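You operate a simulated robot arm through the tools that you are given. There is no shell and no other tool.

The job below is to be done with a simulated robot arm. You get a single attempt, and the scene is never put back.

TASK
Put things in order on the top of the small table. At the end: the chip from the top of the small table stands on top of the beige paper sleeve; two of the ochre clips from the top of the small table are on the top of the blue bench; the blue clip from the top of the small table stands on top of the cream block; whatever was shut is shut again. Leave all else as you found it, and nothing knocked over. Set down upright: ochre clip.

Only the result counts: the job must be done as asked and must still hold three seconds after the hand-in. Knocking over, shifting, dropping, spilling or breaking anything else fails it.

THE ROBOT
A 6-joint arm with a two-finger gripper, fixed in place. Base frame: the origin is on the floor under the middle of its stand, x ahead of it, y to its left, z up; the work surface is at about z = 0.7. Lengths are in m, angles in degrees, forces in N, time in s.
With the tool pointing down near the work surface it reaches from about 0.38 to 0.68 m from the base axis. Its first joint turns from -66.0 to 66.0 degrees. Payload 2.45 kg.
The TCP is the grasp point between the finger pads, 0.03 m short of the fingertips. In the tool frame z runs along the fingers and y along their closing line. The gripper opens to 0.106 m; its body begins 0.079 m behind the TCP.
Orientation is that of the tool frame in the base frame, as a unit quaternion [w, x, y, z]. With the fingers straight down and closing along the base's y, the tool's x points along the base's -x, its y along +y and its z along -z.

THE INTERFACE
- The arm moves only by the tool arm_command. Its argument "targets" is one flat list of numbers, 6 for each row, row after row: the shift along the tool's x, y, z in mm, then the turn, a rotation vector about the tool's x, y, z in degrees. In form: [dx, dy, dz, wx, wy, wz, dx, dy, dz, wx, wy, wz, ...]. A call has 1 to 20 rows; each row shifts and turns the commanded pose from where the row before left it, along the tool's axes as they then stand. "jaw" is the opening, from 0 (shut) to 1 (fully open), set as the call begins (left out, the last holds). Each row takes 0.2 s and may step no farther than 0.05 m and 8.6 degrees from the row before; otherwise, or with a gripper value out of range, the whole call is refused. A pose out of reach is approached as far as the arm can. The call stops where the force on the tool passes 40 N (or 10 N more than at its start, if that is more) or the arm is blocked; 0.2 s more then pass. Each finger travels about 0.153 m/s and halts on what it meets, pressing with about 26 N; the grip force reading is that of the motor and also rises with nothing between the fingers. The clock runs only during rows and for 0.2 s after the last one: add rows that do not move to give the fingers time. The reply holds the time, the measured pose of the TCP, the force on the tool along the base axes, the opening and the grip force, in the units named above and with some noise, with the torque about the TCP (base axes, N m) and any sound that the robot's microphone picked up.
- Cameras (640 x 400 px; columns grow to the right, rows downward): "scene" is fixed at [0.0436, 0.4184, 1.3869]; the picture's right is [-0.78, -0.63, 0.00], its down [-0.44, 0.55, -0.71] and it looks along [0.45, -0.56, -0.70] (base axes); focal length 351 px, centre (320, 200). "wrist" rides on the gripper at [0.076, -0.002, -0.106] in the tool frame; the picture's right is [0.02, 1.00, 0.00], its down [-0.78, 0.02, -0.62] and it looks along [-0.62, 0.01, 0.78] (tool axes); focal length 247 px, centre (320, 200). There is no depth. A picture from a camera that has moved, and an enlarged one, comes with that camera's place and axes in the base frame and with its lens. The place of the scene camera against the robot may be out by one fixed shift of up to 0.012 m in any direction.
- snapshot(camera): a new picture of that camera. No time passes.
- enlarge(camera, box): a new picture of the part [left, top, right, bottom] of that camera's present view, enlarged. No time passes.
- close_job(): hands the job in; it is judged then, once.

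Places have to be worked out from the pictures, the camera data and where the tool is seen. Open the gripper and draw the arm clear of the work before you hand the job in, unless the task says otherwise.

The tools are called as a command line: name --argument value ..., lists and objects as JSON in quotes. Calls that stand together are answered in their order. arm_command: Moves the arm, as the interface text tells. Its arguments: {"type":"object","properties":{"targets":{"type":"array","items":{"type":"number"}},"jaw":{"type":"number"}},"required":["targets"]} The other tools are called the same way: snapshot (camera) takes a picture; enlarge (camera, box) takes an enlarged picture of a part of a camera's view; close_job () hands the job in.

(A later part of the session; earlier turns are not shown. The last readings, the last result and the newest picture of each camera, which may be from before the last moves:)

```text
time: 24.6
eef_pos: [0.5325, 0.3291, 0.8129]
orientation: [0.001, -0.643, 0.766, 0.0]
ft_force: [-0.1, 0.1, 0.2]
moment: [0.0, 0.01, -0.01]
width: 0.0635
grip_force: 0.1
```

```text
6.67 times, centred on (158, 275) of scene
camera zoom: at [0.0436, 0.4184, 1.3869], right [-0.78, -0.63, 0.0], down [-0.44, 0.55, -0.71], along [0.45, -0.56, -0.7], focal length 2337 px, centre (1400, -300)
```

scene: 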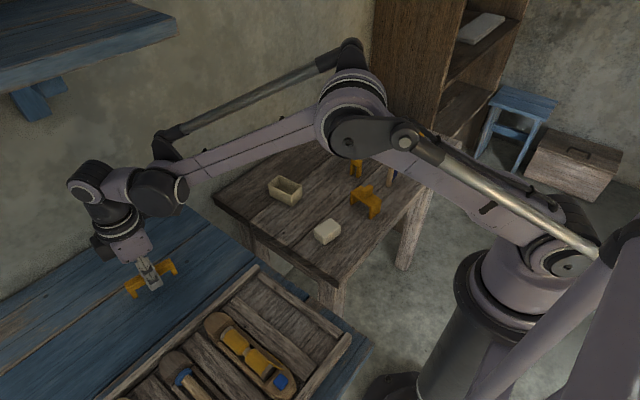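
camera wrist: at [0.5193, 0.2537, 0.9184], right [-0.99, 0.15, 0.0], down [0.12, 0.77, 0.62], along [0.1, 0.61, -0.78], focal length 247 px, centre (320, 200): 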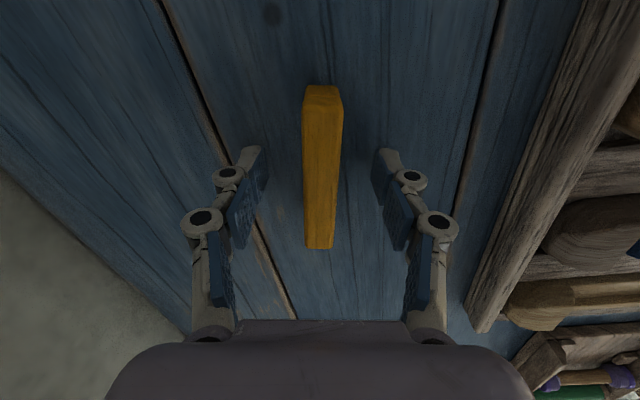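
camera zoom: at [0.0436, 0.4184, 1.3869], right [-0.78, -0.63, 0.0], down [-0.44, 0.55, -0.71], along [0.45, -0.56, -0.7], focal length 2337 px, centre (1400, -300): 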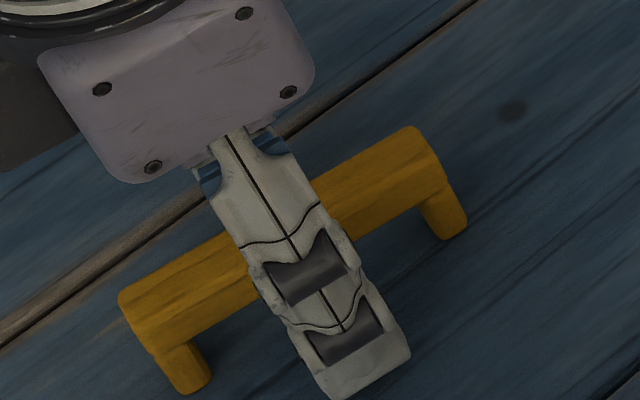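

The first clip stands upright on the bench. I'll rise and return over the small table toward the small ochre clip B.

arm_command --targets '[0, 0, -20, 0, 0, 0, 0, 0, -40, 0, 0, 0, 0, 0, -40, 0, 0, 0, 0, 0, -40, 0, 0, 0, 44.5, 1.75, 0, 0, 0, 0, 44.5, 1.75, 0, 0, 0, 0, 44.5, 1.75, 0, 0, 0, 0, 44.5, 1.75, 0, 0, 0, 0, 44.5, 1.75, 0, 0, 0, 0, 44.5, 1.75, 0, 0, 0, 0, 44.5, 1.75, 0, 0, 0, 0, 44.5, 1.75, 0, 0, 0, 0, 44.5, 1.75, 0, 0, 0, 0, 44.5, 1.75, 0, 0, 0, 0, 44.5, 1.75, 0, 0, 0, 0, 44.5, 1.75, 0, 0, 0, 0, 44.5, 1.75, 0, 0, 0, 0, 44.5, 1.75, 0, 0, 0, 0]'

arm_command --targets '[0, 0, 0, 0, 0, 8, 0, 0, 0, 0, 0, 8, 0, 0, 0, 0, 0, 8, 0, 0, 0, 0, 0, 8, 0, 0, 0, 0, 0, 8, 0, 0, 0, 0, 0, 8, 0, 0, 0, 0, 0, 8, 0, 0, 0, 0, 0, 8, 0, 0, 0, 0, 0, 8, 0, 0, 0, 0, 0, 8, 0, 0, 20, 0, 0, 0, 0, 0, 20, 0, 0, 0, 0, 0, 0, 0, 0, 0]'

snapshot --camera "wrist"

snapshot --camera "scene"

```text
time: 28.4
eef_pos: [0.3966, -0.2814, 0.9546]
orientation: [0.0, -0.643, 0.766, 0.0]
ft_force: [0.0, 0.1, 0.2]
moment: [0.01, -0.02, -0.03]
width: 0.0639
grip_force: 0.1
```

```text
time: 31.2
eef_pos: [0.3971, -0.2802, 0.912]
orientation: [-0.001, 0.0, 1.0, 0.0]
ft_force: [0.0, -0.6, 0.3]
moment: [-0.01, -0.02, -0.01]
width: 0.0636
grip_force: 0.0
```

```text
taken
camera wrist: at [0.3205, -0.2818, 1.0186], right [-0.02, 1.0, 0.0], down [0.78, 0.02, 0.62], along [0.62, 0.01, -0.78], focal length 247 px, centre (320, 200)
```

wrist: 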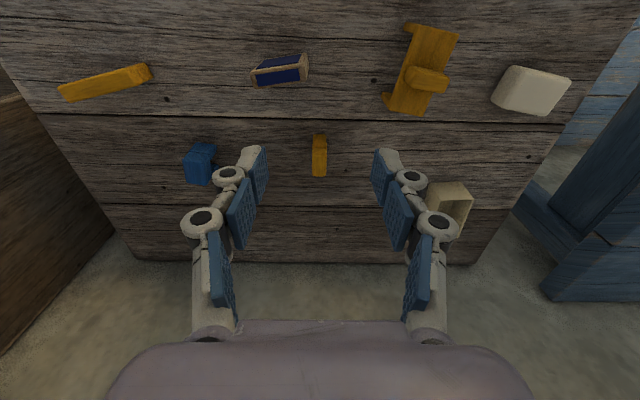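

```text
taken
```

scene: 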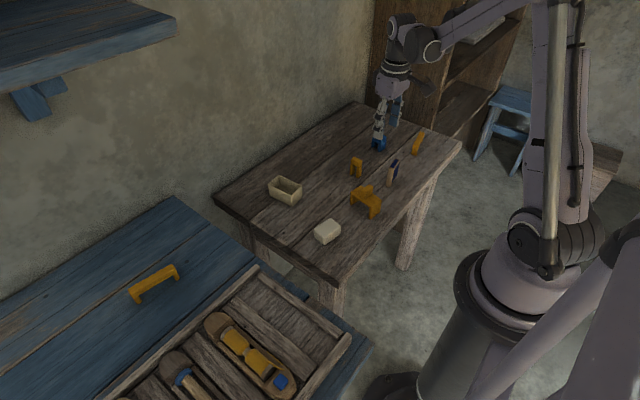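

The first clip is standing well on the bench. Now I take enlarged views of clip B, the blue clip, the slab, the box and the cream block for measurements.

enlarge --camera "wrist" --box '[272, 120, 368, 180]'

enlarge --camera "wrist" --box '[170, 130, 266, 190]'

enlarge --camera "wrist" --box '[232, 40, 328, 100]'

enlarge --camera "wrist" --box '[480, 50, 592, 120]'

```text
6.67 times, centred on (320, 150) of wrist
camera zoom: at [0.3205, -0.2818, 1.0186], right [-0.02, 1.0, 0.0], down [0.78, 0.02, 0.62], along [0.62, 0.01, -0.78], focal length 1646 px, centre (320, 533)
```

zoom: 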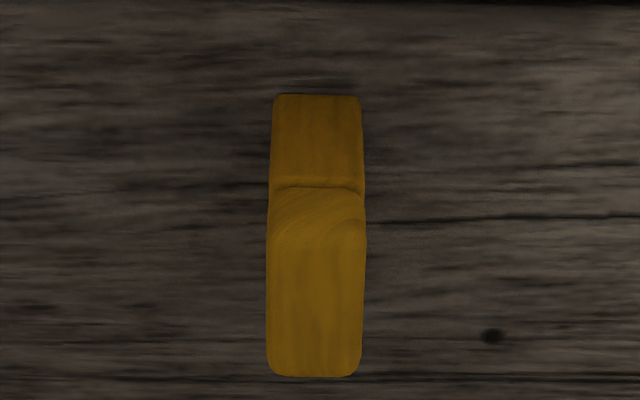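

```text
6.67 times, centred on (218, 160) of wrist
camera zoom: at [0.3205, -0.2818, 1.0186], right [-0.02, 1.0, 0.0], down [0.78, 0.02, 0.62], along [0.62, 0.01, -0.78], focal length 1646 px, centre (1000, 467)
```

zoom: 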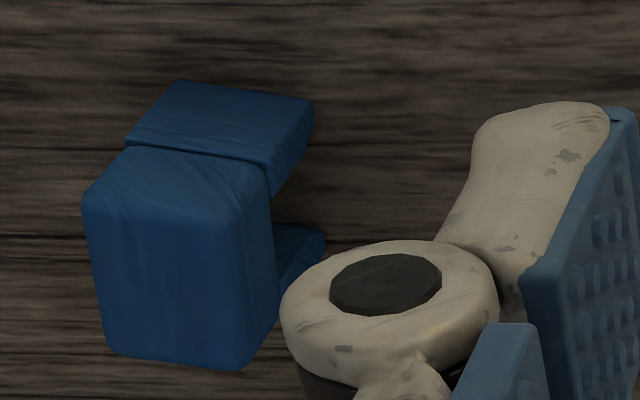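

```text
6.67 times, centred on (280, 70) of wrist
camera zoom: at [0.3205, -0.2818, 1.0186], right [-0.02, 1.0, 0.0], down [0.78, 0.02, 0.62], along [0.62, 0.01, -0.78], focal length 1646 px, centre (587, 1067)
```

zoom: 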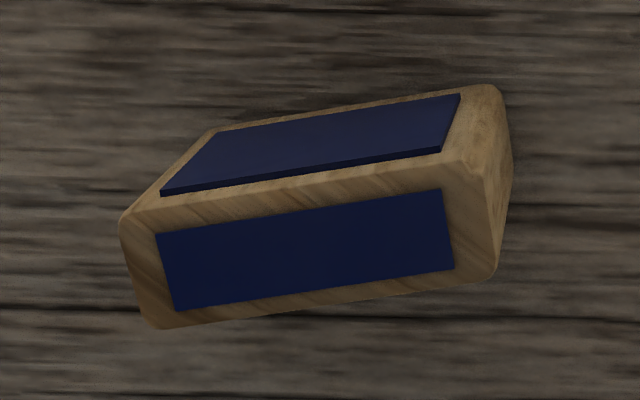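

```text
5.71 times, centred on (536, 85) of wrist
camera zoom: at [0.3205, -0.2818, 1.0186], right [-0.02, 1.0, 0.0], down [0.78, 0.02, 0.62], along [0.62, 0.01, -0.78], focal length 1411 px, centre (-914, 857)
```

zoom: 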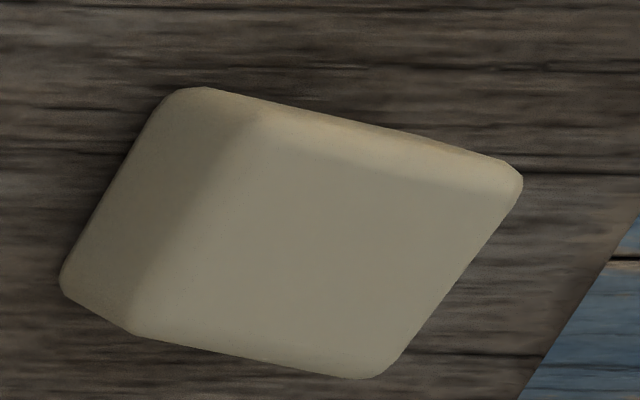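

Clip B is centred near (0.476,-0.280), 0.018 wide across y, top at ≈0.755, already aligned with the tool. I'll move over it and descend to z≈0.742 with the jaw at 0.6.

arm_command --targets '[-39.5, 0, 0, 0, 0, 0, -39.5, 0, 0, 0, 0, 0, 0, 0, 35, 0, 0, 0, 0, 0, 35, 0, 0, 0, 0, 0, 0, 0, 0, 0]'

snapshot --camera "wrist"

enlarge --camera "wrist" --box '[256, 60, 384, 200]'

```text
time: 32.4
eef_pos: [0.4774, -0.2801, 0.842]
orientation: [0.0, 0.0, 1.0, -0.001]
ft_force: [0.5, -0.8, -0.5]
moment: [0.0, 0.03, 0.04]
width: 0.0635
grip_force: 0.1
```

```text
taken
camera wrist: at [0.4002, -0.2814, 0.9483], right [-0.02, 1.0, 0.0], down [0.78, 0.02, 0.62], along [0.62, 0.01, -0.78], focal length 247 px, centre (320, 200)
```

wrist: 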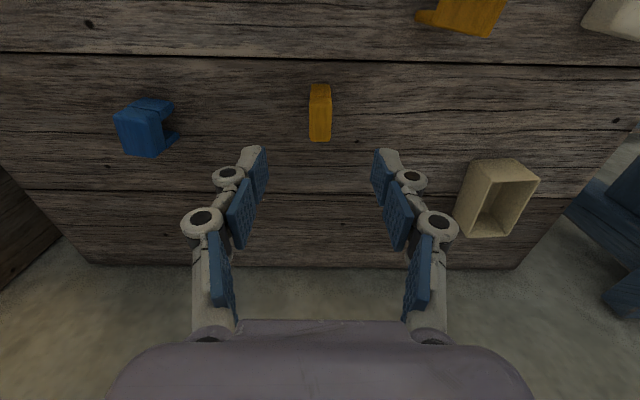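

```text
2.86 times, centred on (320, 130) of wrist
camera zoom: at [0.4002, -0.2814, 0.9483], right [-0.02, 1.0, 0.0], down [0.78, 0.02, 0.62], along [0.62, 0.01, -0.78], focal length 706 px, centre (320, 400)
```

zoom: 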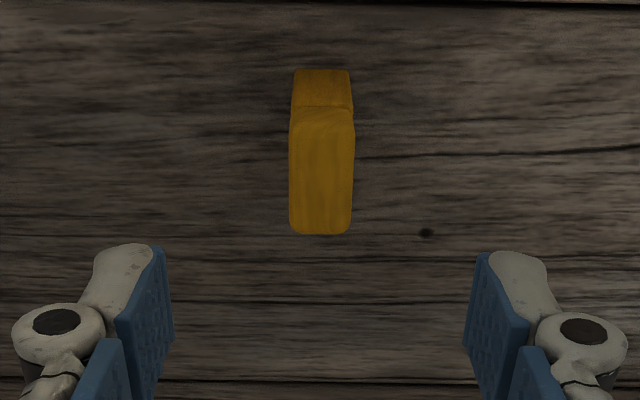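

Centred well. Descend to z≈0.742.

arm_command --targets '[0, 0, 30, 0, 0, 0, 0, 0, 30, 0, 0, 0, 0, 0, 20, 0, 0, 0, 0, 0, 12, 0, 0, 0, 0, 0, 8, 0, 0, 0, 0, 0, 0, 0, 0, 0]'

snapshot --camera "wrist"

```text
time: 33.8
eef_pos: [0.4771, -0.2801, 0.7424]
orientation: [0.0, 0.0, 1.0, 0.0]
ft_force: [1.0, 0.2, -0.3]
moment: [-0.01, -0.04, 0.02]
width: 0.0638
grip_force: 0.0
```

```text
taken
camera wrist: at [0.3999, -0.2814, 0.8484], right [-0.02, 1.0, 0.0], down [0.78, 0.02, 0.62], along [0.62, 0.01, -0.78], focal length 247 px, centre (320, 200)
```

wrist: 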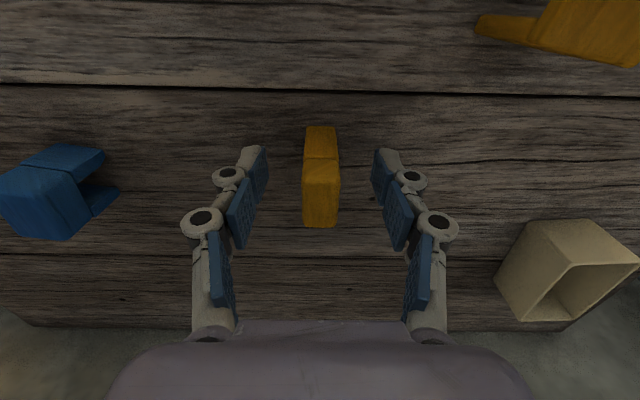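

Clip B is between the pads. Close the gripper and then lift.

arm_command --targets '[0, 0, 0, 0, 0, 0, 0, 0, 0, 0, 0, 0, 0, 0, 0, 0, 0, 0]' --jaw 0

snapshot --camera "wrist"

```text
time: 34.6
eef_pos: [0.4772, -0.2796, 0.743]
orientation: [0.0, -0.001, 1.0, 0.0]
ft_force: [-0.8, 0.4, -0.5]
moment: [0.0, 0.0, 0.01]
width: 0.017
grip_force: 25.1
```

```text
taken
camera wrist: at [0.3999, -0.2815, 0.8486], right [-0.02, 1.0, 0.0], down [0.78, 0.02, 0.62], along [0.62, 0.01, -0.78], focal length 247 px, centre (320, 200)
```

wrist: 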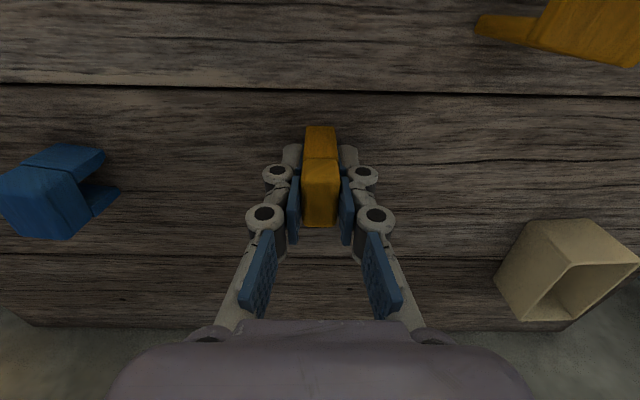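

Held at 0.017 m. I'll lift and carry to the bench at about (0.51, 0.21).

arm_command --targets '[0, 0, -10, 0, 0, 0, 0, 0, -30, 0, 0, 0, 0, 0, -45, 0, 0, 0, 0, 0, -45, 0, 0, 0, 0, 0, -45, 0, 0, 0, -3, 44.5, 0, 0, 0, 0, -3, 44.5, 0, 0, 0, 0, -3, 44.5, 0, 0, 0, 0, -3, 44.5, 0, 0, 0, 0, -3, 44.5, 0, 0, 0, 0, -3, 44.5, 0, 0, 0, 0, -3, 44.5, 0, 0, 0, 0, -3, 44.5, 0, 0, 0, 0, -3, 44.5, 0, 0, 0, 0, -3, 44.5, 0, 0, 0, 0, -3, 44.5, 0, 0, 0, 0, 0, 0, 0, 0, 0, 0]'

snapshot --camera "wrist"

snapshot --camera "scene"

```text
time: 38.2
eef_pos: [0.5103, 0.2095, 0.9181]
orientation: [0.0, 0.0, 1.0, 0.001]
ft_force: [0.6, -0.6, 0.2]
moment: [0.03, -0.01, 0.01]
width: 0.0168
grip_force: 25.8
```

```text
taken
camera wrist: at [0.4335, 0.2081, 1.0241], right [-0.02, 1.0, 0.0], down [0.78, 0.02, 0.62], along [0.62, 0.01, -0.78], focal length 247 px, centre (320, 200)
```

wrist: 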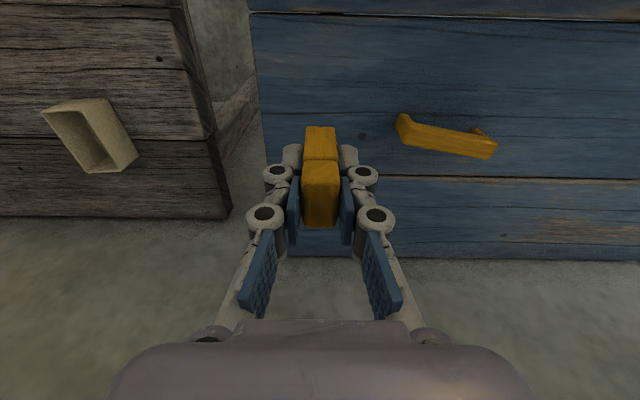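

```text
taken
```

scene: 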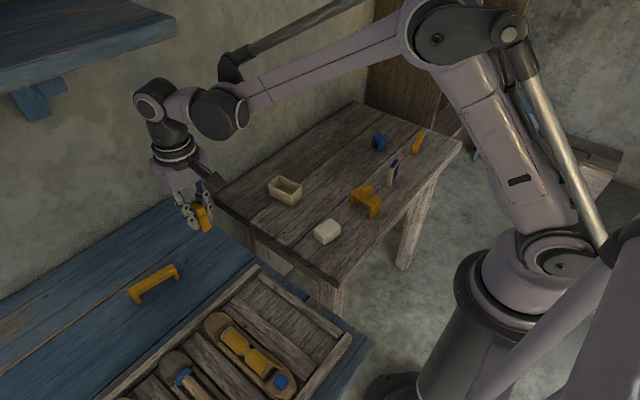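

B is over the bench with ≥5 cm to the edge. Expected contact at TCP z≈0.817; I'll go to about 0.825 first.

arm_command --targets '[0, 0, 35, 0, 0, 0, 0, 0, 30, 0, 0, 0, 0, 0, 18, 0, 0, 0, 0, 0, 10, 0, 0, 0, 0, 0, 0, 0, 0, 0]'

snapshot --camera "wrist"

```text
time: 39.4
eef_pos: [0.5106, 0.2083, 0.8247]
orientation: [0.0, 0.0, 1.0, 0.001]
ft_force: [0.2, -0.9, -0.3]
moment: [-0.01, -0.01, 0.0]
width: 0.0168
grip_force: 25.8
```

```text
taken
camera wrist: at [0.4335, 0.2072, 0.9301], right [-0.02, 1.0, 0.0], down [0.78, 0.02, 0.62], along [0.62, 0.01, -0.78], focal length 247 px, centre (320, 200)
```

wrist: 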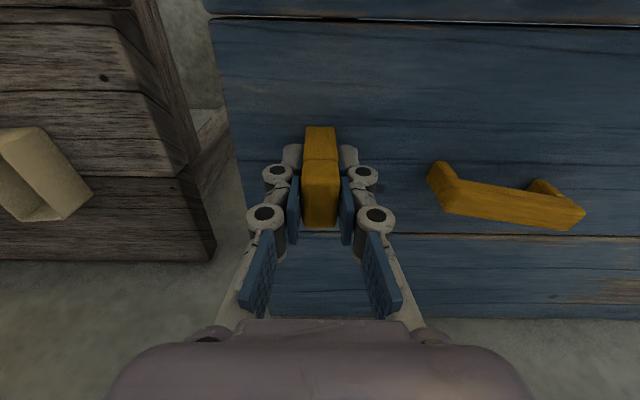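

No contact yet. Going down 2 mm steps.

arm_command --targets '[0, 0, 2, 0, 0, 0, 0, 0, 2, 0, 0, 0, 0, 0, 1, 0, 0, 0]'

```text
time: 40.2
eef_pos: [0.5097, 0.2084, 0.8196]
orientation: [0.001, 0.0, 1.0, -0.001]
ft_force: [1.8, -1.9, 26.3]
moment: [-0.04, -0.04, 0.02]
width: 0.0165
grip_force: 25.3
```

Contact at z≈0.820 (26 N). Back off 1.5 mm and re-read before opening.

arm_command --targets '[0, 0, -1.5, 0, 0, 0]'

```text
time: 40.6
eef_pos: [0.5105, 0.2084, 0.8212]
orientation: [0.0, 0.0, 1.0, -0.001]
ft_force: [1.3, -2.6, 5.0]
moment: [-0.08, -0.08, 0.04]
width: 0.0165
grip_force: 26.6
```

Light contact of 5 N; releasing now to jaw 0.45.

arm_command --targets '[0, 0, 0, 0, 0, 0, 0, 0, 0, 0, 0, 0, 0, 0, 0, 0, 0, 0]' --jaw 0.45

snapshot --camera "wrist"

enlarge --camera "scene" --box '[120, 190, 248, 310]'

```text
time: 41.4
eef_pos: [0.5107, 0.2087, 0.8202]
orientation: [0.0, -0.001, 1.0, 0.0]
ft_force: [0.1, -0.3, -0.3]
moment: [-0.02, -0.02, 0.0]
width: 0.0477
grip_force: 0.0
```

```text
taken
camera wrist: at [0.4331, 0.208, 0.9267], right [-0.02, 1.0, 0.0], down [0.78, 0.02, 0.62], along [0.62, 0.01, -0.78], focal length 247 px, centre (320, 200)
```

wrist: 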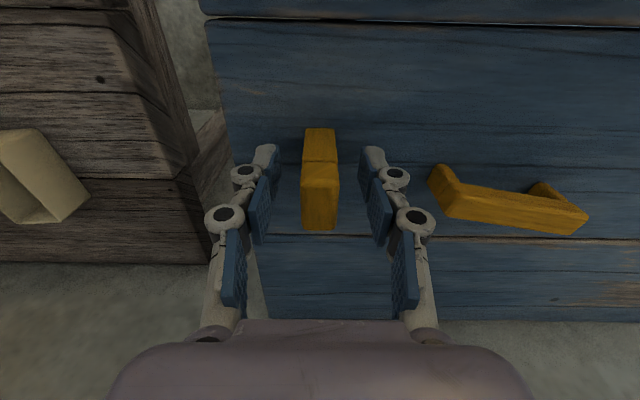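

```text
3.33 times, centred on (184, 250) of scene
camera zoom: at [0.0436, 0.4184, 1.3869], right [-0.78, -0.63, 0.0], down [-0.44, 0.55, -0.71], along [0.45, -0.56, -0.7], focal length 1169 px, centre (773, 33)
```

zoom: 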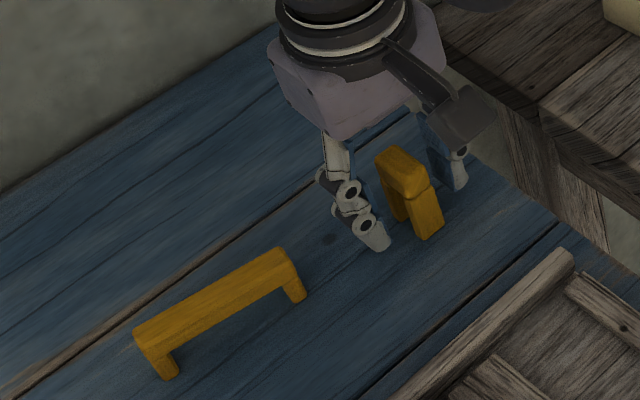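

Both ochre clips stand upright on the bench. Rising and moving back toward the blue clip (~(0.487,-0.43)).

arm_command --targets '[0, 0, -20, 0, 0, 0, 0, 0, -40, 0, 0, 0, 0, 0, -40, 0, 0, 0, 0, 0, -30, 0, 0, 0, 5, -45, 0, 0, 0, 0, 5, -45, 0, 0, 0, 0, 5, -45, 0, 0, 0, 0, 5, -45, 0, 0, 0, 0, 5, -45, 0, 0, 0, 0, 5, -45, 0, 0, 0, 0, 5, -45, 0, 0, 0, 0, 5, -45, 0, 0, 0, 0, 5, -45, 0, 0, 0, 0, 5, -45, 0, 0, 0, 0, 5, -45, 0, 0, 0, 0, 5, -45, 0, 0, 0, 0, 5, -45, 0, 0, 0, 0, 5, -45, 0, 0, 0, 0, 0, 0, 30, 0, 0, 0, 0, 0, 30, 0, 0, 0]'

snapshot --camera "wrist"

snapshot --camera "scene"

```text
time: 45.6
eef_pos: [0.4392, -0.4212, 0.8912]
orientation: [0.0, 0.0, 1.0, 0.0]
ft_force: [-0.4, 0.0, 0.0]
moment: [-0.01, -0.01, 0.02]
width: 0.0477
grip_force: 0.2
```

```text
taken
camera wrist: at [0.3631, -0.422, 0.9978], right [-0.02, 1.0, 0.0], down [0.78, 0.02, 0.62], along [0.62, 0.01, -0.78], focal length 247 px, centre (320, 200)
```

wrist: 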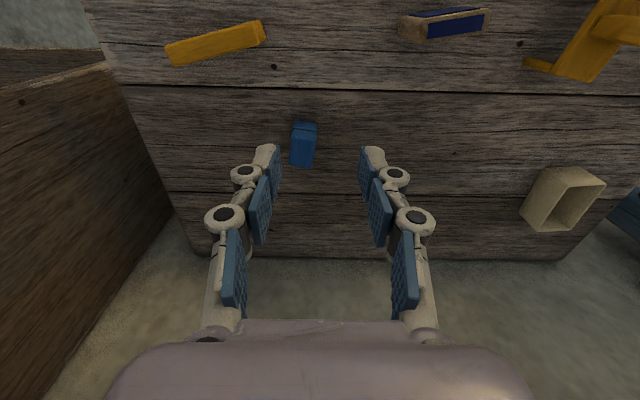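

```text
taken
```

scene: 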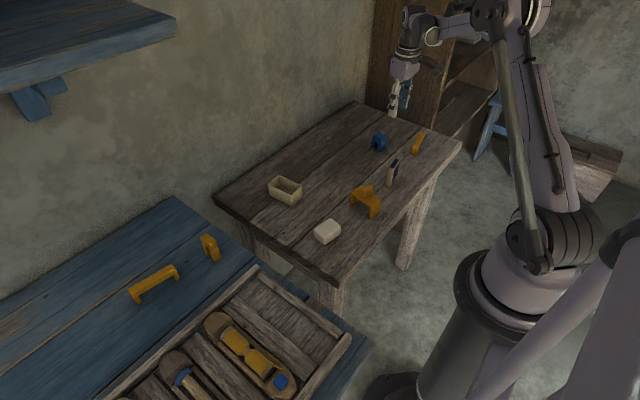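

Both clips stay put on the bench. Zooming on the blue clip for its pose.

enlarge --camera "wrist" --box '[264, 110, 344, 180]'

enlarge --camera "scene" --box '[366, 128, 394, 156]'

```text
5.71 times, centred on (304, 145) of wrist
camera zoom: at [0.3631, -0.422, 0.9978], right [-0.02, 1.0, 0.0], down [0.78, 0.02, 0.62], along [0.62, 0.01, -0.78], focal length 1411 px, centre (411, 514)
```

zoom: 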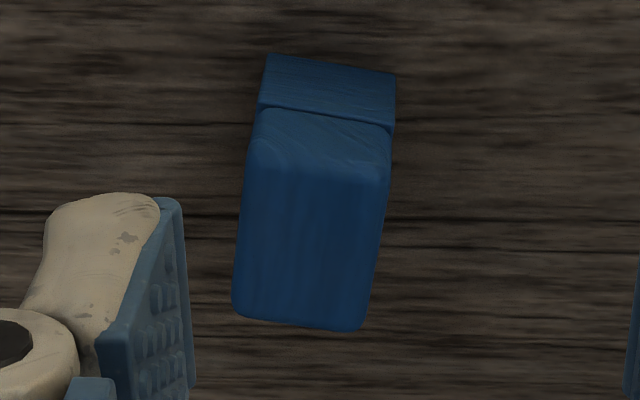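

```text
14.29 times, centred on (380, 142) of scene
camera zoom: at [0.0437, 0.4183, 1.3869], right [-0.78, -0.63, 0.0], down [-0.44, 0.55, -0.71], along [0.45, -0.56, -0.7], focal length 5008 px, centre (-537, 1029)
```

zoom: 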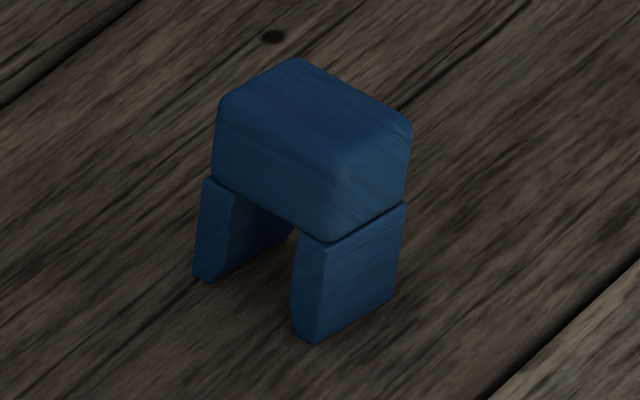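

The blue clip is near (0.496,-0.441), 0.028 wide × ~0.038 long, top ≈0.743, turned about -7.6° (base yaw). I'll move above it, turn, and open the jaw to 0.6.

arm_command --targets '[-28.5, -10, 0, 0, 0, 0, -28.5, -10, 0, 0, 0, 0, 0, 0, 20, 0, 0, 7.6, 0, 0, 20, 0, 0, 0, 0, 0, 0, 0, 0, 0]' --jaw 0.6

snapshot --camera "wrist"

enlarge --camera "wrist" --box '[256, 60, 384, 200]'

```text
time: 46.8
eef_pos: [0.4962, -0.4396, 0.8514]
orientation: [0.0, 0.068, 0.998, 0.0]
ft_force: [1.2, -0.2, -0.2]
moment: [-0.03, -0.03, 0.01]
width: 0.0636
grip_force: 0.2
```

```text
taken
camera wrist: at [0.42, -0.4309, 0.9576], right [0.11, 0.99, 0.0], down [0.78, -0.09, 0.62], along [0.62, -0.07, -0.78], focal length 247 px, centre (320, 200)
```

wrist: 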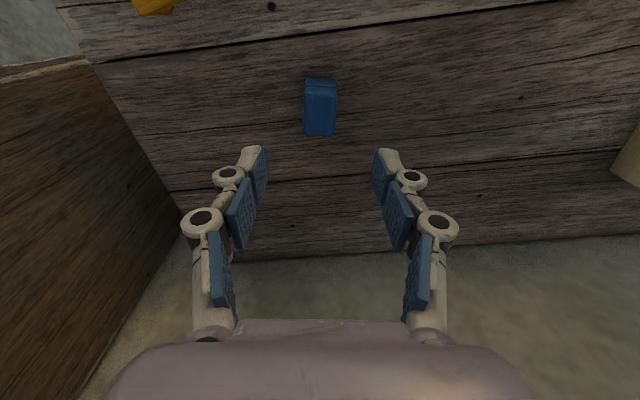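

```text
2.86 times, centred on (320, 130) of wrist
camera zoom: at [0.42, -0.4309, 0.9576], right [0.11, 0.99, 0.0], down [0.78, -0.09, 0.62], along [0.62, -0.07, -0.78], focal length 706 px, centre (320, 400)
```

zoom: 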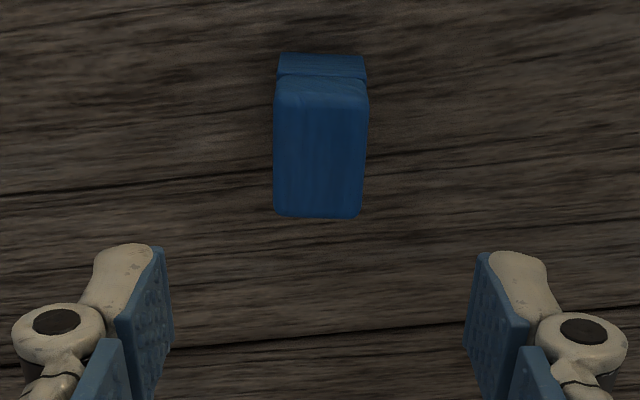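

Aligned; only ~2 mm nearer the base. I'll correct and descend to z≈0.738.

arm_command --targets '[2, 0, 35, 0, 0, 0, 0, 0, 35, 0, 0, 0, 0, 0, 23, 0, 0, 0, 0, 0, 12, 0, 0, 0, 0, 0, 8, 0, 0, 0, 0, 0, 0, 0, 0, 0]'

snapshot --camera "wrist"

```text
time: 48.2
eef_pos: [0.4942, -0.4417, 0.7374]
orientation: [0.0, 0.065, 0.998, -0.001]
ft_force: [0.0, 0.3, 0.5]
moment: [0.01, -0.03, -0.02]
width: 0.0636
grip_force: 0.0
```

```text
taken
camera wrist: at [0.4179, -0.4321, 0.844], right [0.11, 0.99, 0.0], down [0.78, -0.09, 0.62], along [0.62, -0.07, -0.78], focal length 247 px, centre (320, 200)
```

wrist: 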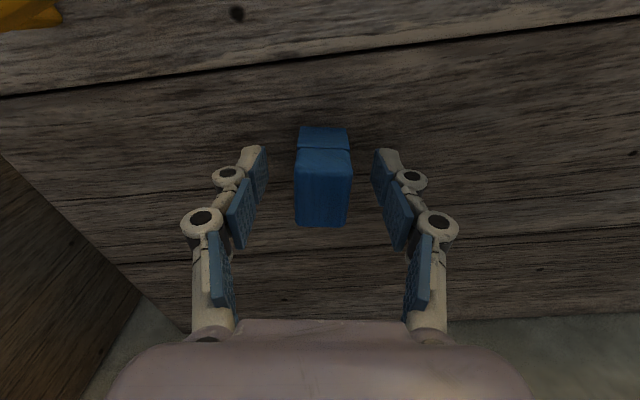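

The blue clip is centred between the pads. Closing the gripper.

arm_command --targets '[0, 0, 0, 0, 0, 0, 0, 0, 0, 0, 0, 0, 0, 0, 0, 0, 0, 0]' --jaw 0

snapshot --camera "wrist"

```text
time: 49.0
eef_pos: [0.4934, -0.4413, 0.7391]
orientation: [-0.001, 0.067, 0.998, 0.0]
ft_force: [-0.3, 0.2, 0.5]
moment: [0.01, 0.0, -0.04]
width: 0.0269
grip_force: 26.1
```

```text
taken
camera wrist: at [0.4179, -0.4321, 0.8442], right [0.11, 0.99, 0.0], down [0.78, -0.09, 0.62], along [0.62, -0.07, -0.78], focal length 247 px, centre (320, 200)
```

wrist: 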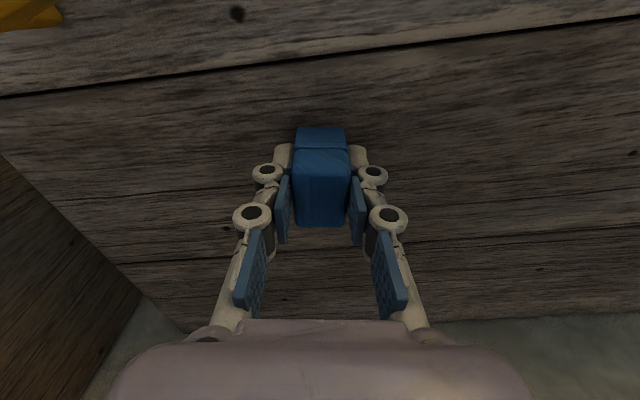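

Held at 0.027 m. Lifting and carrying it toward the cream block.

arm_command --targets '[0, 0, -10, 0, 0, 0, 0, 0, -30, 0, 0, 0, 0, 0, -45, 0, 0, 0, 0, 0, -45, 0, 0, 0, 0, 0, -35, 0, 0, 0, 15.9, 40.5, 0, 0, 0, 0, 15.9, 40.5, 0, 0, 0, 0, 15.9, 40.5, 0, 0, 0, 0, 15.9, 40.5, 0, 0, 0, 0, 15.9, 40.5, 0, 0, 0, 0, 15.9, 40.5, 0, 0, 0, 0, 15.9, 40.5, 0, 0, 0, 0, 15.9, 40.5, 0, 0, 0, 0, 15.9, 40.5, 0, 0, 0, 0, 0, 0, 0, 0, 0, 0]'

snapshot --camera "wrist"

snapshot --camera "scene"

```text
time: 52.2
eef_pos: [0.4032, -0.0583, 0.903]
orientation: [0.0, 0.067, 0.998, 0.0]
ft_force: [-1.0, -1.1, 0.4]
moment: [0.0, -0.02, -0.04]
width: 0.0267
grip_force: 25.4
```

```text
taken
camera wrist: at [0.3257, -0.0506, 1.0089], right [0.11, 0.99, 0.0], down [0.78, -0.09, 0.62], along [0.62, -0.07, -0.78], focal length 247 px, centre (320, 200)
```

wrist: 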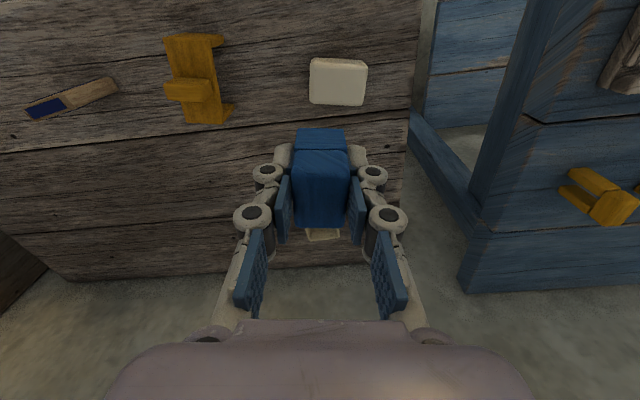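

```text
taken
```

scene: 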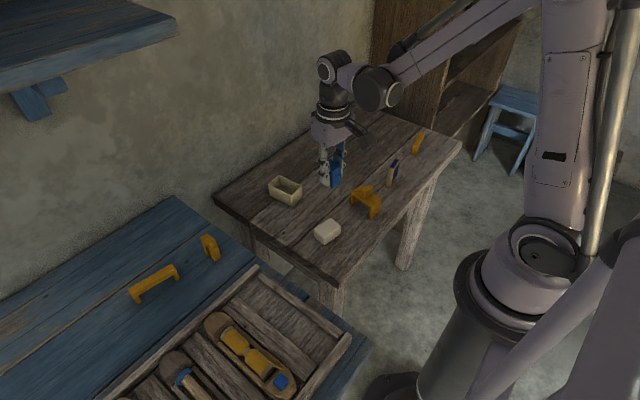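

enlarge --camera "wrist" --box '[290, 40, 386, 120]'

enlarge --camera "scene" --box '[308, 215, 346, 247]'

```text
5.00 times, centred on (338, 80) of wrist
camera zoom: at [0.3257, -0.0506, 1.0089], right [0.11, 0.99, 0.0], down [0.78, -0.09, 0.62], along [0.62, -0.07, -0.78], focal length 1235 px, centre (230, 800)
```

zoom: 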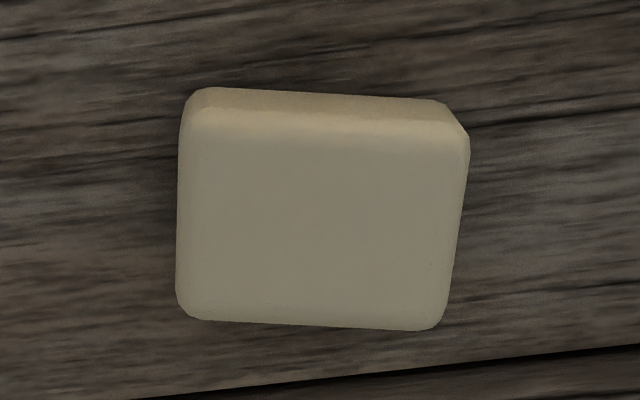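

```text
12.50 times, centred on (327, 231) of scene
camera zoom: at [0.0436, 0.4184, 1.3869], right [-0.78, -0.63, 0.0], down [-0.44, 0.55, -0.71], along [0.45, -0.56, -0.7], focal length 4382 px, centre (232, -188)
```

zoom: 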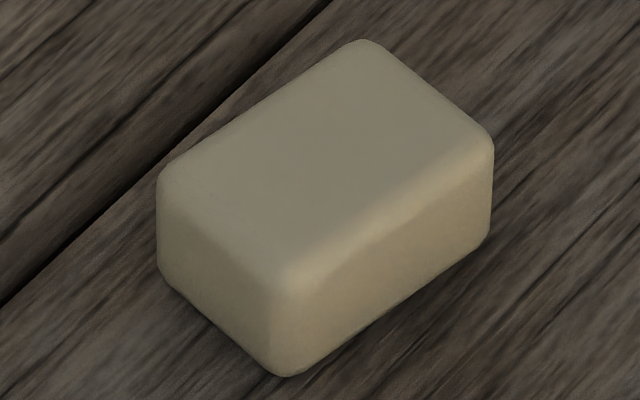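

The cream block measures about 0.060 × 0.043, top ≈0.73, centred at about (0.396,-0.041), long axis at -9.5° from y. I'll turn the clip by 88° so its legs lie along the block's long axis, then check.

arm_command --targets '[0, 0, 0, 0, 0, -8, 0, 0, 0, 0, 0, -8, 0, 0, 0, 0, 0, -8, 0, 0, 0, 0, 0, -8, 0, 0, 0, 0, 0, -8, 0, 0, 0, 0, 0, -8, 0, 0, 0, 0, 0, -8, 0, 0, 0, 0, 0, -8, 0, 0, 0, 0, 0, -8, 0, 0, 0, 0, 0, -8, 0, 0, 0, 0, 0, -8, 0, 0, 0, 0, 0, 0]'

snapshot --camera "wrist"

snapshot --camera "scene"

```text
time: 54.8
eef_pos: [0.4015, -0.0613, 0.9025]
orientation: [-0.001, -0.646, 0.763, 0.0]
ft_force: [-0.2, -0.6, 0.3]
moment: [-0.01, 0.01, -0.02]
width: 0.0263
grip_force: 25.9
```

```text
taken
camera wrist: at [0.3897, -0.1356, 1.0089], right [-0.99, 0.14, 0.0], down [0.11, 0.78, 0.62], along [0.09, 0.61, -0.78], focal length 247 px, centre (320, 200)
```

wrist: 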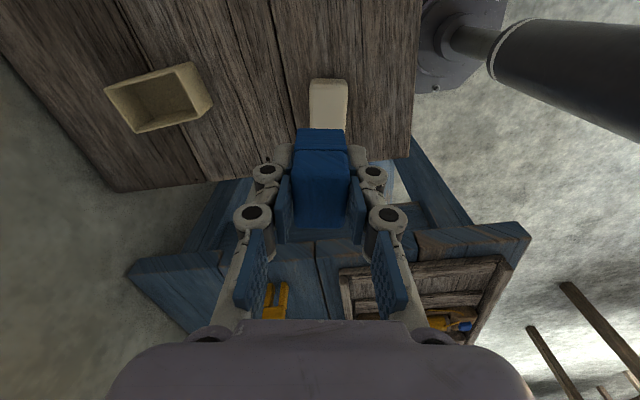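

```text
taken
```

scene: 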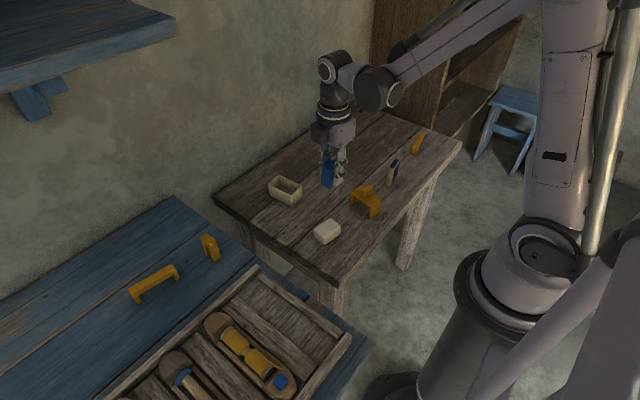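

The block appears at the predicted place (about 8.7 mm to tool +y, 19 mm forward). I'll zoom to verify the relative angle before moving over it.

enlarge --camera "wrist" --box '[280, 60, 376, 140]'

```text
5.00 times, centred on (328, 100) of wrist
camera zoom: at [0.3897, -0.1356, 1.0089], right [-0.99, 0.14, 0.0], down [0.11, 0.78, 0.62], along [0.09, 0.61, -0.78], focal length 1235 px, centre (280, 700)
```

zoom: 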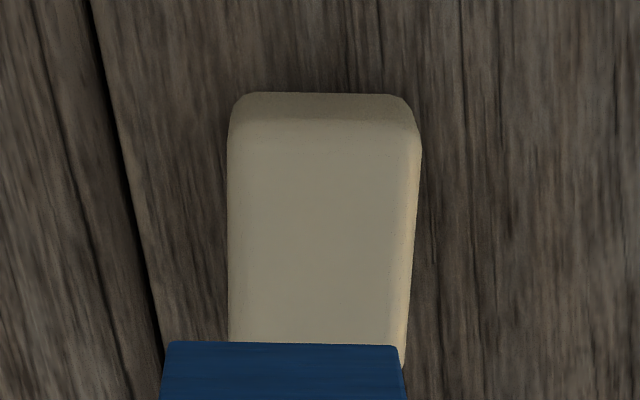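

Block and tool angles agree. Moving over the block centre and lowering to about 0.79.

arm_command --targets '[-8.4, 4.3, 0, 0, 0, 0, -8.4, 4.4, 0, 0, 0, 0, 0, 0, 35, 0, 0, 0, 0, 0, 35, 0, 0, 0, 0, 0, 25, 0, 0, 0, 0, 0, 15, 0, 0, 0, 0, 0, 0, 0, 0, 0]'

snapshot --camera "wrist"

enlarge --camera "scene" --box '[296, 195, 360, 250]'

```text
time: 56.4
eef_pos: [0.3947, -0.0435, 0.7931]
orientation: [0.0, -0.645, 0.764, 0.0]
ft_force: [-1.0, 0.3, 0.2]
moment: [0.01, 0.01, -0.02]
width: 0.0266
grip_force: 25.9
```

```text
taken
camera wrist: at [0.3837, -0.1176, 0.8994], right [-0.99, 0.15, 0.0], down [0.11, 0.78, 0.62], along [0.09, 0.61, -0.78], focal length 247 px, centre (320, 200)
```

wrist: 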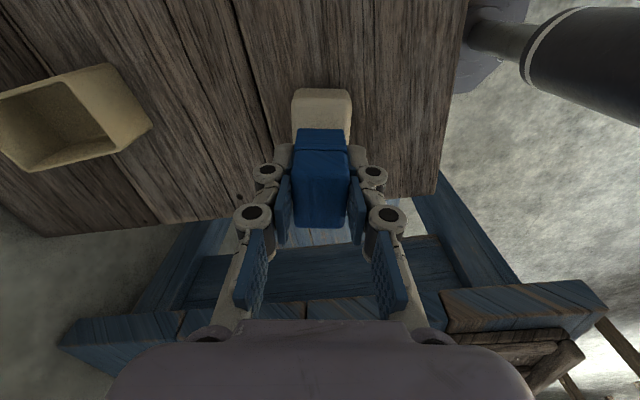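

```text
7.27 times, centred on (328, 222) of scene
camera zoom: at [0.0436, 0.4184, 1.3869], right [-0.78, -0.63, 0.0], down [-0.44, 0.55, -0.71], along [0.45, -0.56, -0.7], focal length 2550 px, centre (262, 36)
```

zoom: 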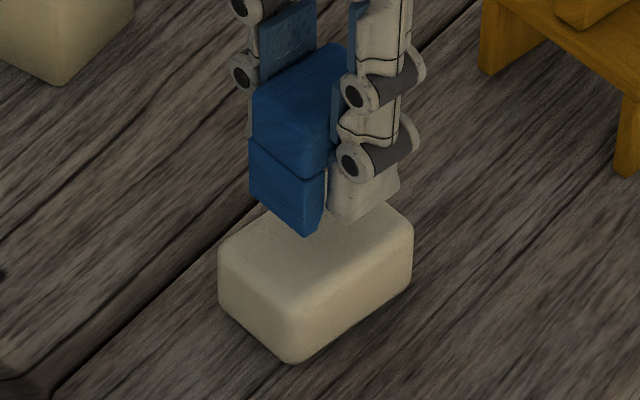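

Alignment is good. Lowering 17 mm, then in 2 mm steps until touch.

arm_command --targets '[0, 0, 7, 0, 0, 0, 0, 0, 6, 0, 0, 0, 0, 0, 4, 0, 0, 0, 0, 0, 0, 0, 0, 0]'

enlarge --camera "scene" --box '[296, 195, 360, 250]'

```text
time: 57.4
eef_pos: [0.3953, -0.0424, 0.7762]
orientation: [0.0, -0.645, 0.764, 0.0]
ft_force: [-0.4, -0.8, 1.0]
moment: [-0.02, -0.02, 0.0]
width: 0.0264
grip_force: 26.4
```

```text
7.27 times, centred on (328, 222) of scene
camera zoom: at [0.0436, 0.4184, 1.3869], right [-0.78, -0.63, 0.0], down [-0.44, 0.55, -0.71], along [0.45, -0.56, -0.7], focal length 2550 px, centre (262, 36)
```

zoom: 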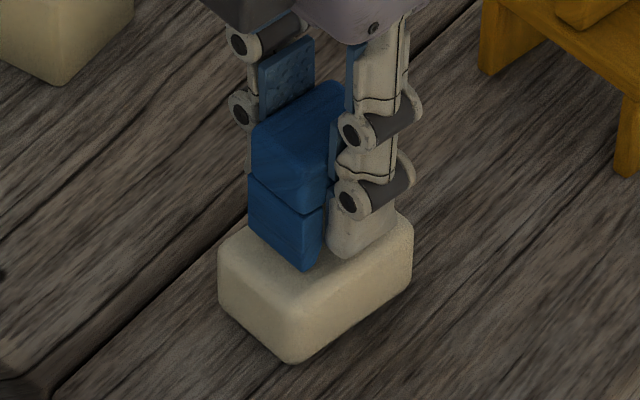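

Nearly there, still no contact. Two more 2 mm steps.

arm_command --targets '[0, 0, 2, 0, 0, 0, 0, 0, 2, 0, 0, 0]'

```text
time: 58.0
eef_pos: [0.3951, -0.0417, 0.773]
orientation: [0.0, -0.646, 0.763, 0.0]
ft_force: [0.6, 0.6, -1.1]
moment: [0.0, 0.0, 0.02]
width: 0.0265
grip_force: 26.1
```

Still free. Two further 1.5 mm steps.

arm_command --targets '[0, 0, 1.5, 0, 0, 0, 0, 0, 1.5, 0, 0, 0]'

```text
time: 58.6
eef_pos: [0.3958, -0.0436, 0.7676]
orientation: [-0.001, -0.645, 0.764, 0.0]
ft_force: [0.3, -0.4, 26.3]
moment: [-0.13, 0.02, 0.0]
width: 0.0266
grip_force: 26.3
```

Contact (26 N) at z≈0.769. Backing off 1.5 mm.

arm_command --targets '[0, 0, -1.4, 0, 0, 0]'

enlarge --camera "scene" --box '[296, 195, 360, 250]'

```text
time: 59.0
eef_pos: [0.3958, -0.0425, 0.7709]
orientation: [0.0, -0.645, 0.764, 0.0]
ft_force: [0.7, -0.2, 0.3]
moment: [0.01, 0.01, 0.02]
width: 0.0265
grip_force: 26.1
```

```text
7.27 times, centred on (328, 222) of scene
camera zoom: at [0.0436, 0.4184, 1.3869], right [-0.78, -0.63, 0.0], down [-0.44, 0.55, -0.71], along [0.45, -0.56, -0.7], focal length 2550 px, centre (262, 36)
```

zoom: 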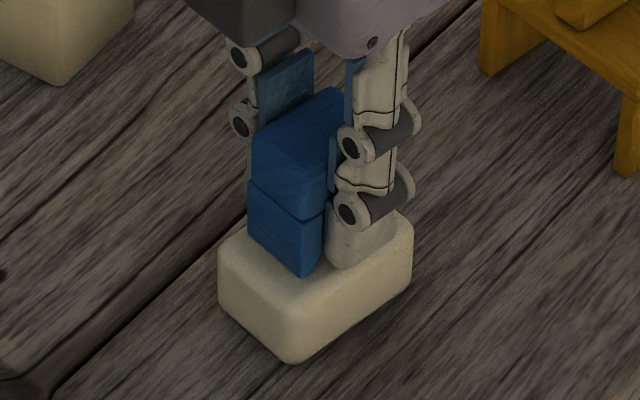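

Now just off contact; I'll lower 0.7 mm and then release to jaw 0.5.

arm_command --targets '[0, 0, 0.7, 0, 0, 0]'

arm_command --targets '[0, 0, 0, 0, 0, 0, 0, 0, 0, 0, 0, 0, 0, 0, 0, 0, 0, 0]' --jaw 0.5

snapshot --camera "wrist"

enlarge --camera "scene" --box '[296, 195, 360, 250]'

```text
time: 59.4
eef_pos: [0.396, -0.0422, 0.7687]
orientation: [0.0, -0.646, 0.764, 0.0]
ft_force: [-0.5, 0.1, -1.3]
moment: [0.04, -0.02, 0.01]
width: 0.0262
grip_force: 26.0
```

```text
time: 60.2
eef_pos: [0.3958, -0.0429, 0.7703]
orientation: [0.0, -0.645, 0.764, 0.0]
ft_force: [0.5, 0.0, 0.2]
moment: [0.01, 0.0, 0.0]
width: 0.0534
grip_force: 0.0
```

```text
taken
camera wrist: at [0.3837, -0.1177, 0.8757], right [-0.99, 0.15, 0.0], down [0.11, 0.78, 0.62], along [0.09, 0.61, -0.78], focal length 247 px, centre (320, 200)
```

wrist: 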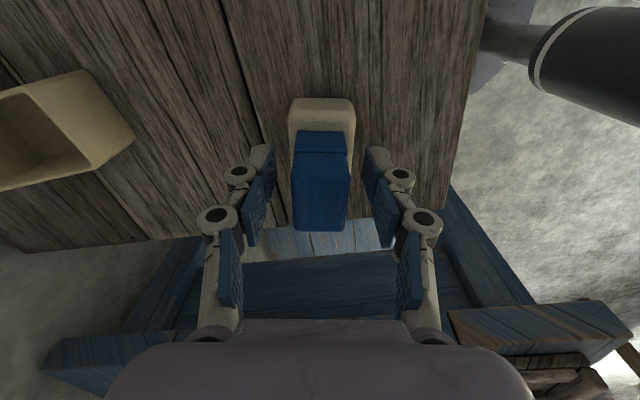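

```text
7.27 times, centred on (328, 222) of scene
camera zoom: at [0.0436, 0.4184, 1.3869], right [-0.78, -0.63, 0.0], down [-0.44, 0.55, -0.71], along [0.45, -0.56, -0.7], focal length 2550 px, centre (262, 36)
```

zoom: 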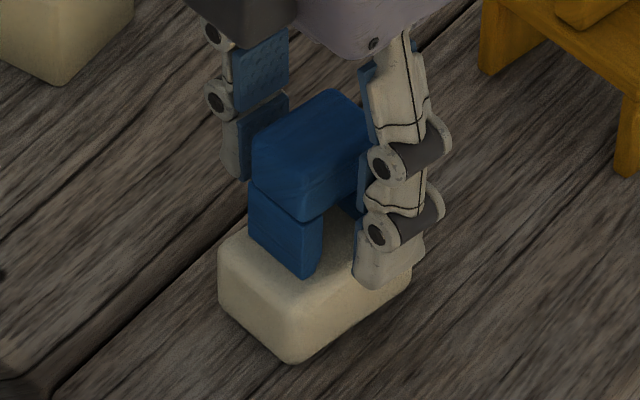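

The blue clip stands on the cream block. I'll rise clear, and look again at the whole scene, including the shelf at the back where a pale flat thing was visible.

arm_command --targets '[0, 0, -15, 0, 0, 0, 0, 0, -25, 0, 0, 0, 0, 0, -40, 0, 0, 0, 0, 0, -45, 0, 0, 0, 0, 0, -45, 0, 0, 0, 0, 0, 0, 0, 0, 0]'

snapshot --camera "scene"

snapshot --camera "wrist"

enlarge --camera "scene" --box '[360, 0, 640, 180]'

```text
time: 61.6
eef_pos: [0.3946, -0.0415, 0.941]
orientation: [0.0, -0.646, 0.764, -0.001]
ft_force: [-0.5, -0.2, -0.4]
moment: [0.0, -0.02, -0.02]
width: 0.053
grip_force: 0.0
```

```text
taken
```

scene: 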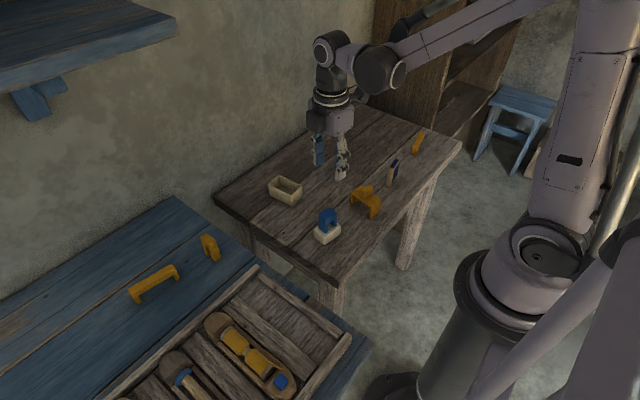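

```text
taken
camera wrist: at [0.3836, -0.1172, 1.0468], right [-0.99, 0.15, 0.0], down [0.11, 0.78, 0.62], along [0.09, 0.61, -0.78], focal length 247 px, centre (320, 200)
```

wrist: 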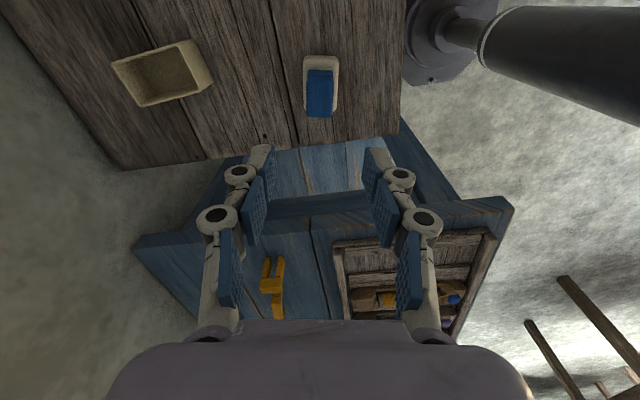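

```text
2.22 times, centred on (500, 90) of scene
camera zoom: at [0.0436, 0.4184, 1.3869], right [-0.78, -0.63, 0.0], down [-0.44, 0.55, -0.71], along [0.45, -0.56, -0.7], focal length 779 px, centre (-80, 444)
```

zoom: 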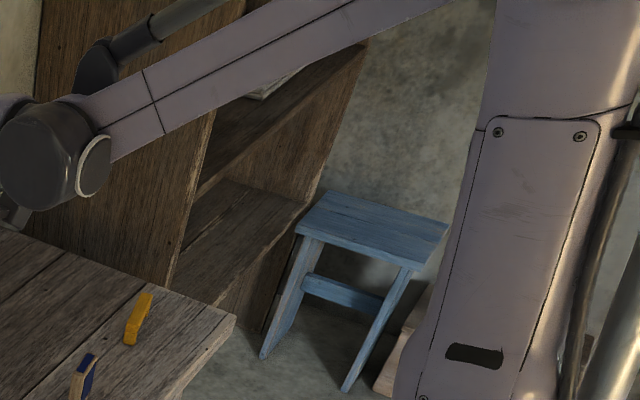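

Everything placed so far stands. The pale thing is just a book on a far shelf, out of reach; the box on the table has the matte paper look, so it is the sleeve and the tan/navy slab the chip. Next I measure the sleeve precisely from near above.

arm_command --targets '[3.8, -36.2, 8.2, 0, 0, 0, 3.8, -36.2, 8.2, 0, 0, 0, 3.8, -36.2, 8.2, 0, 0, 0, 3.8, -36.2, 8.2, 0, 0, 0, 3.8, -36.2, 8.2, 0, 0, 0, 0, 0, 0, 0, 0, -7.25, 0, 0, 0, 0, 0, -7.25, 0, 0, 0, 0, 0, 0]'

snapshot --camera "wrist"

enlarge --camera "wrist" --box '[256, 60, 384, 180]'

```text
time: 63.4
eef_pos: [0.571, -0.0903, 0.8985]
orientation: [0.0, 0.738, -0.675, 0.0]
ft_force: [0.1, -0.2, 0.3]
moment: [0.01, -0.01, -0.01]
width: 0.0531
grip_force: 0.1
```

```text
taken
camera wrist: at [0.5786, -0.1664, 1.0049], right [-0.99, -0.11, 0.0], down [-0.08, 0.78, 0.62], along [-0.07, 0.62, -0.78], focal length 247 px, centre (320, 200)
```

wrist: 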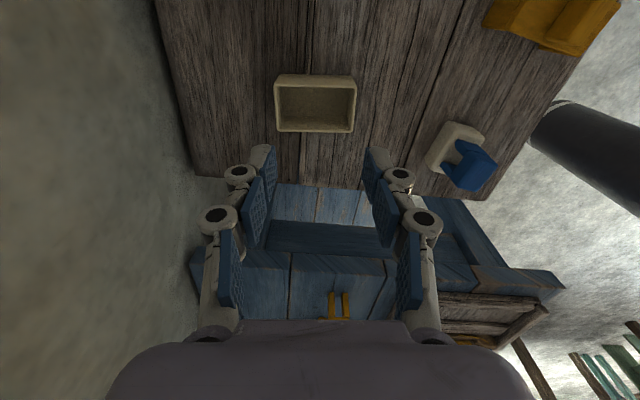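

```text
3.33 times, centred on (320, 120) of wrist
camera zoom: at [0.5786, -0.1664, 1.0049], right [-0.99, -0.11, 0.0], down [-0.08, 0.78, 0.62], along [-0.07, 0.62, -0.78], focal length 823 px, centre (320, 467)
```

zoom: 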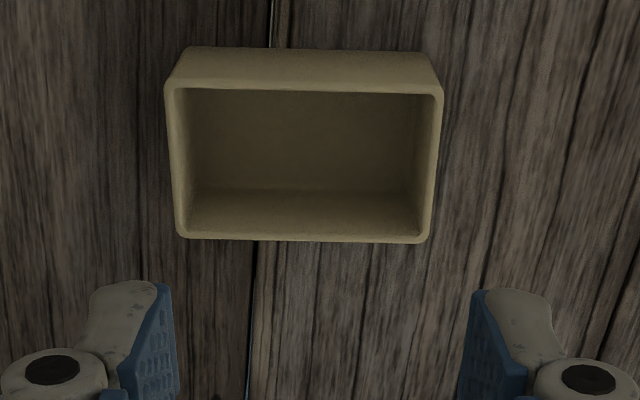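

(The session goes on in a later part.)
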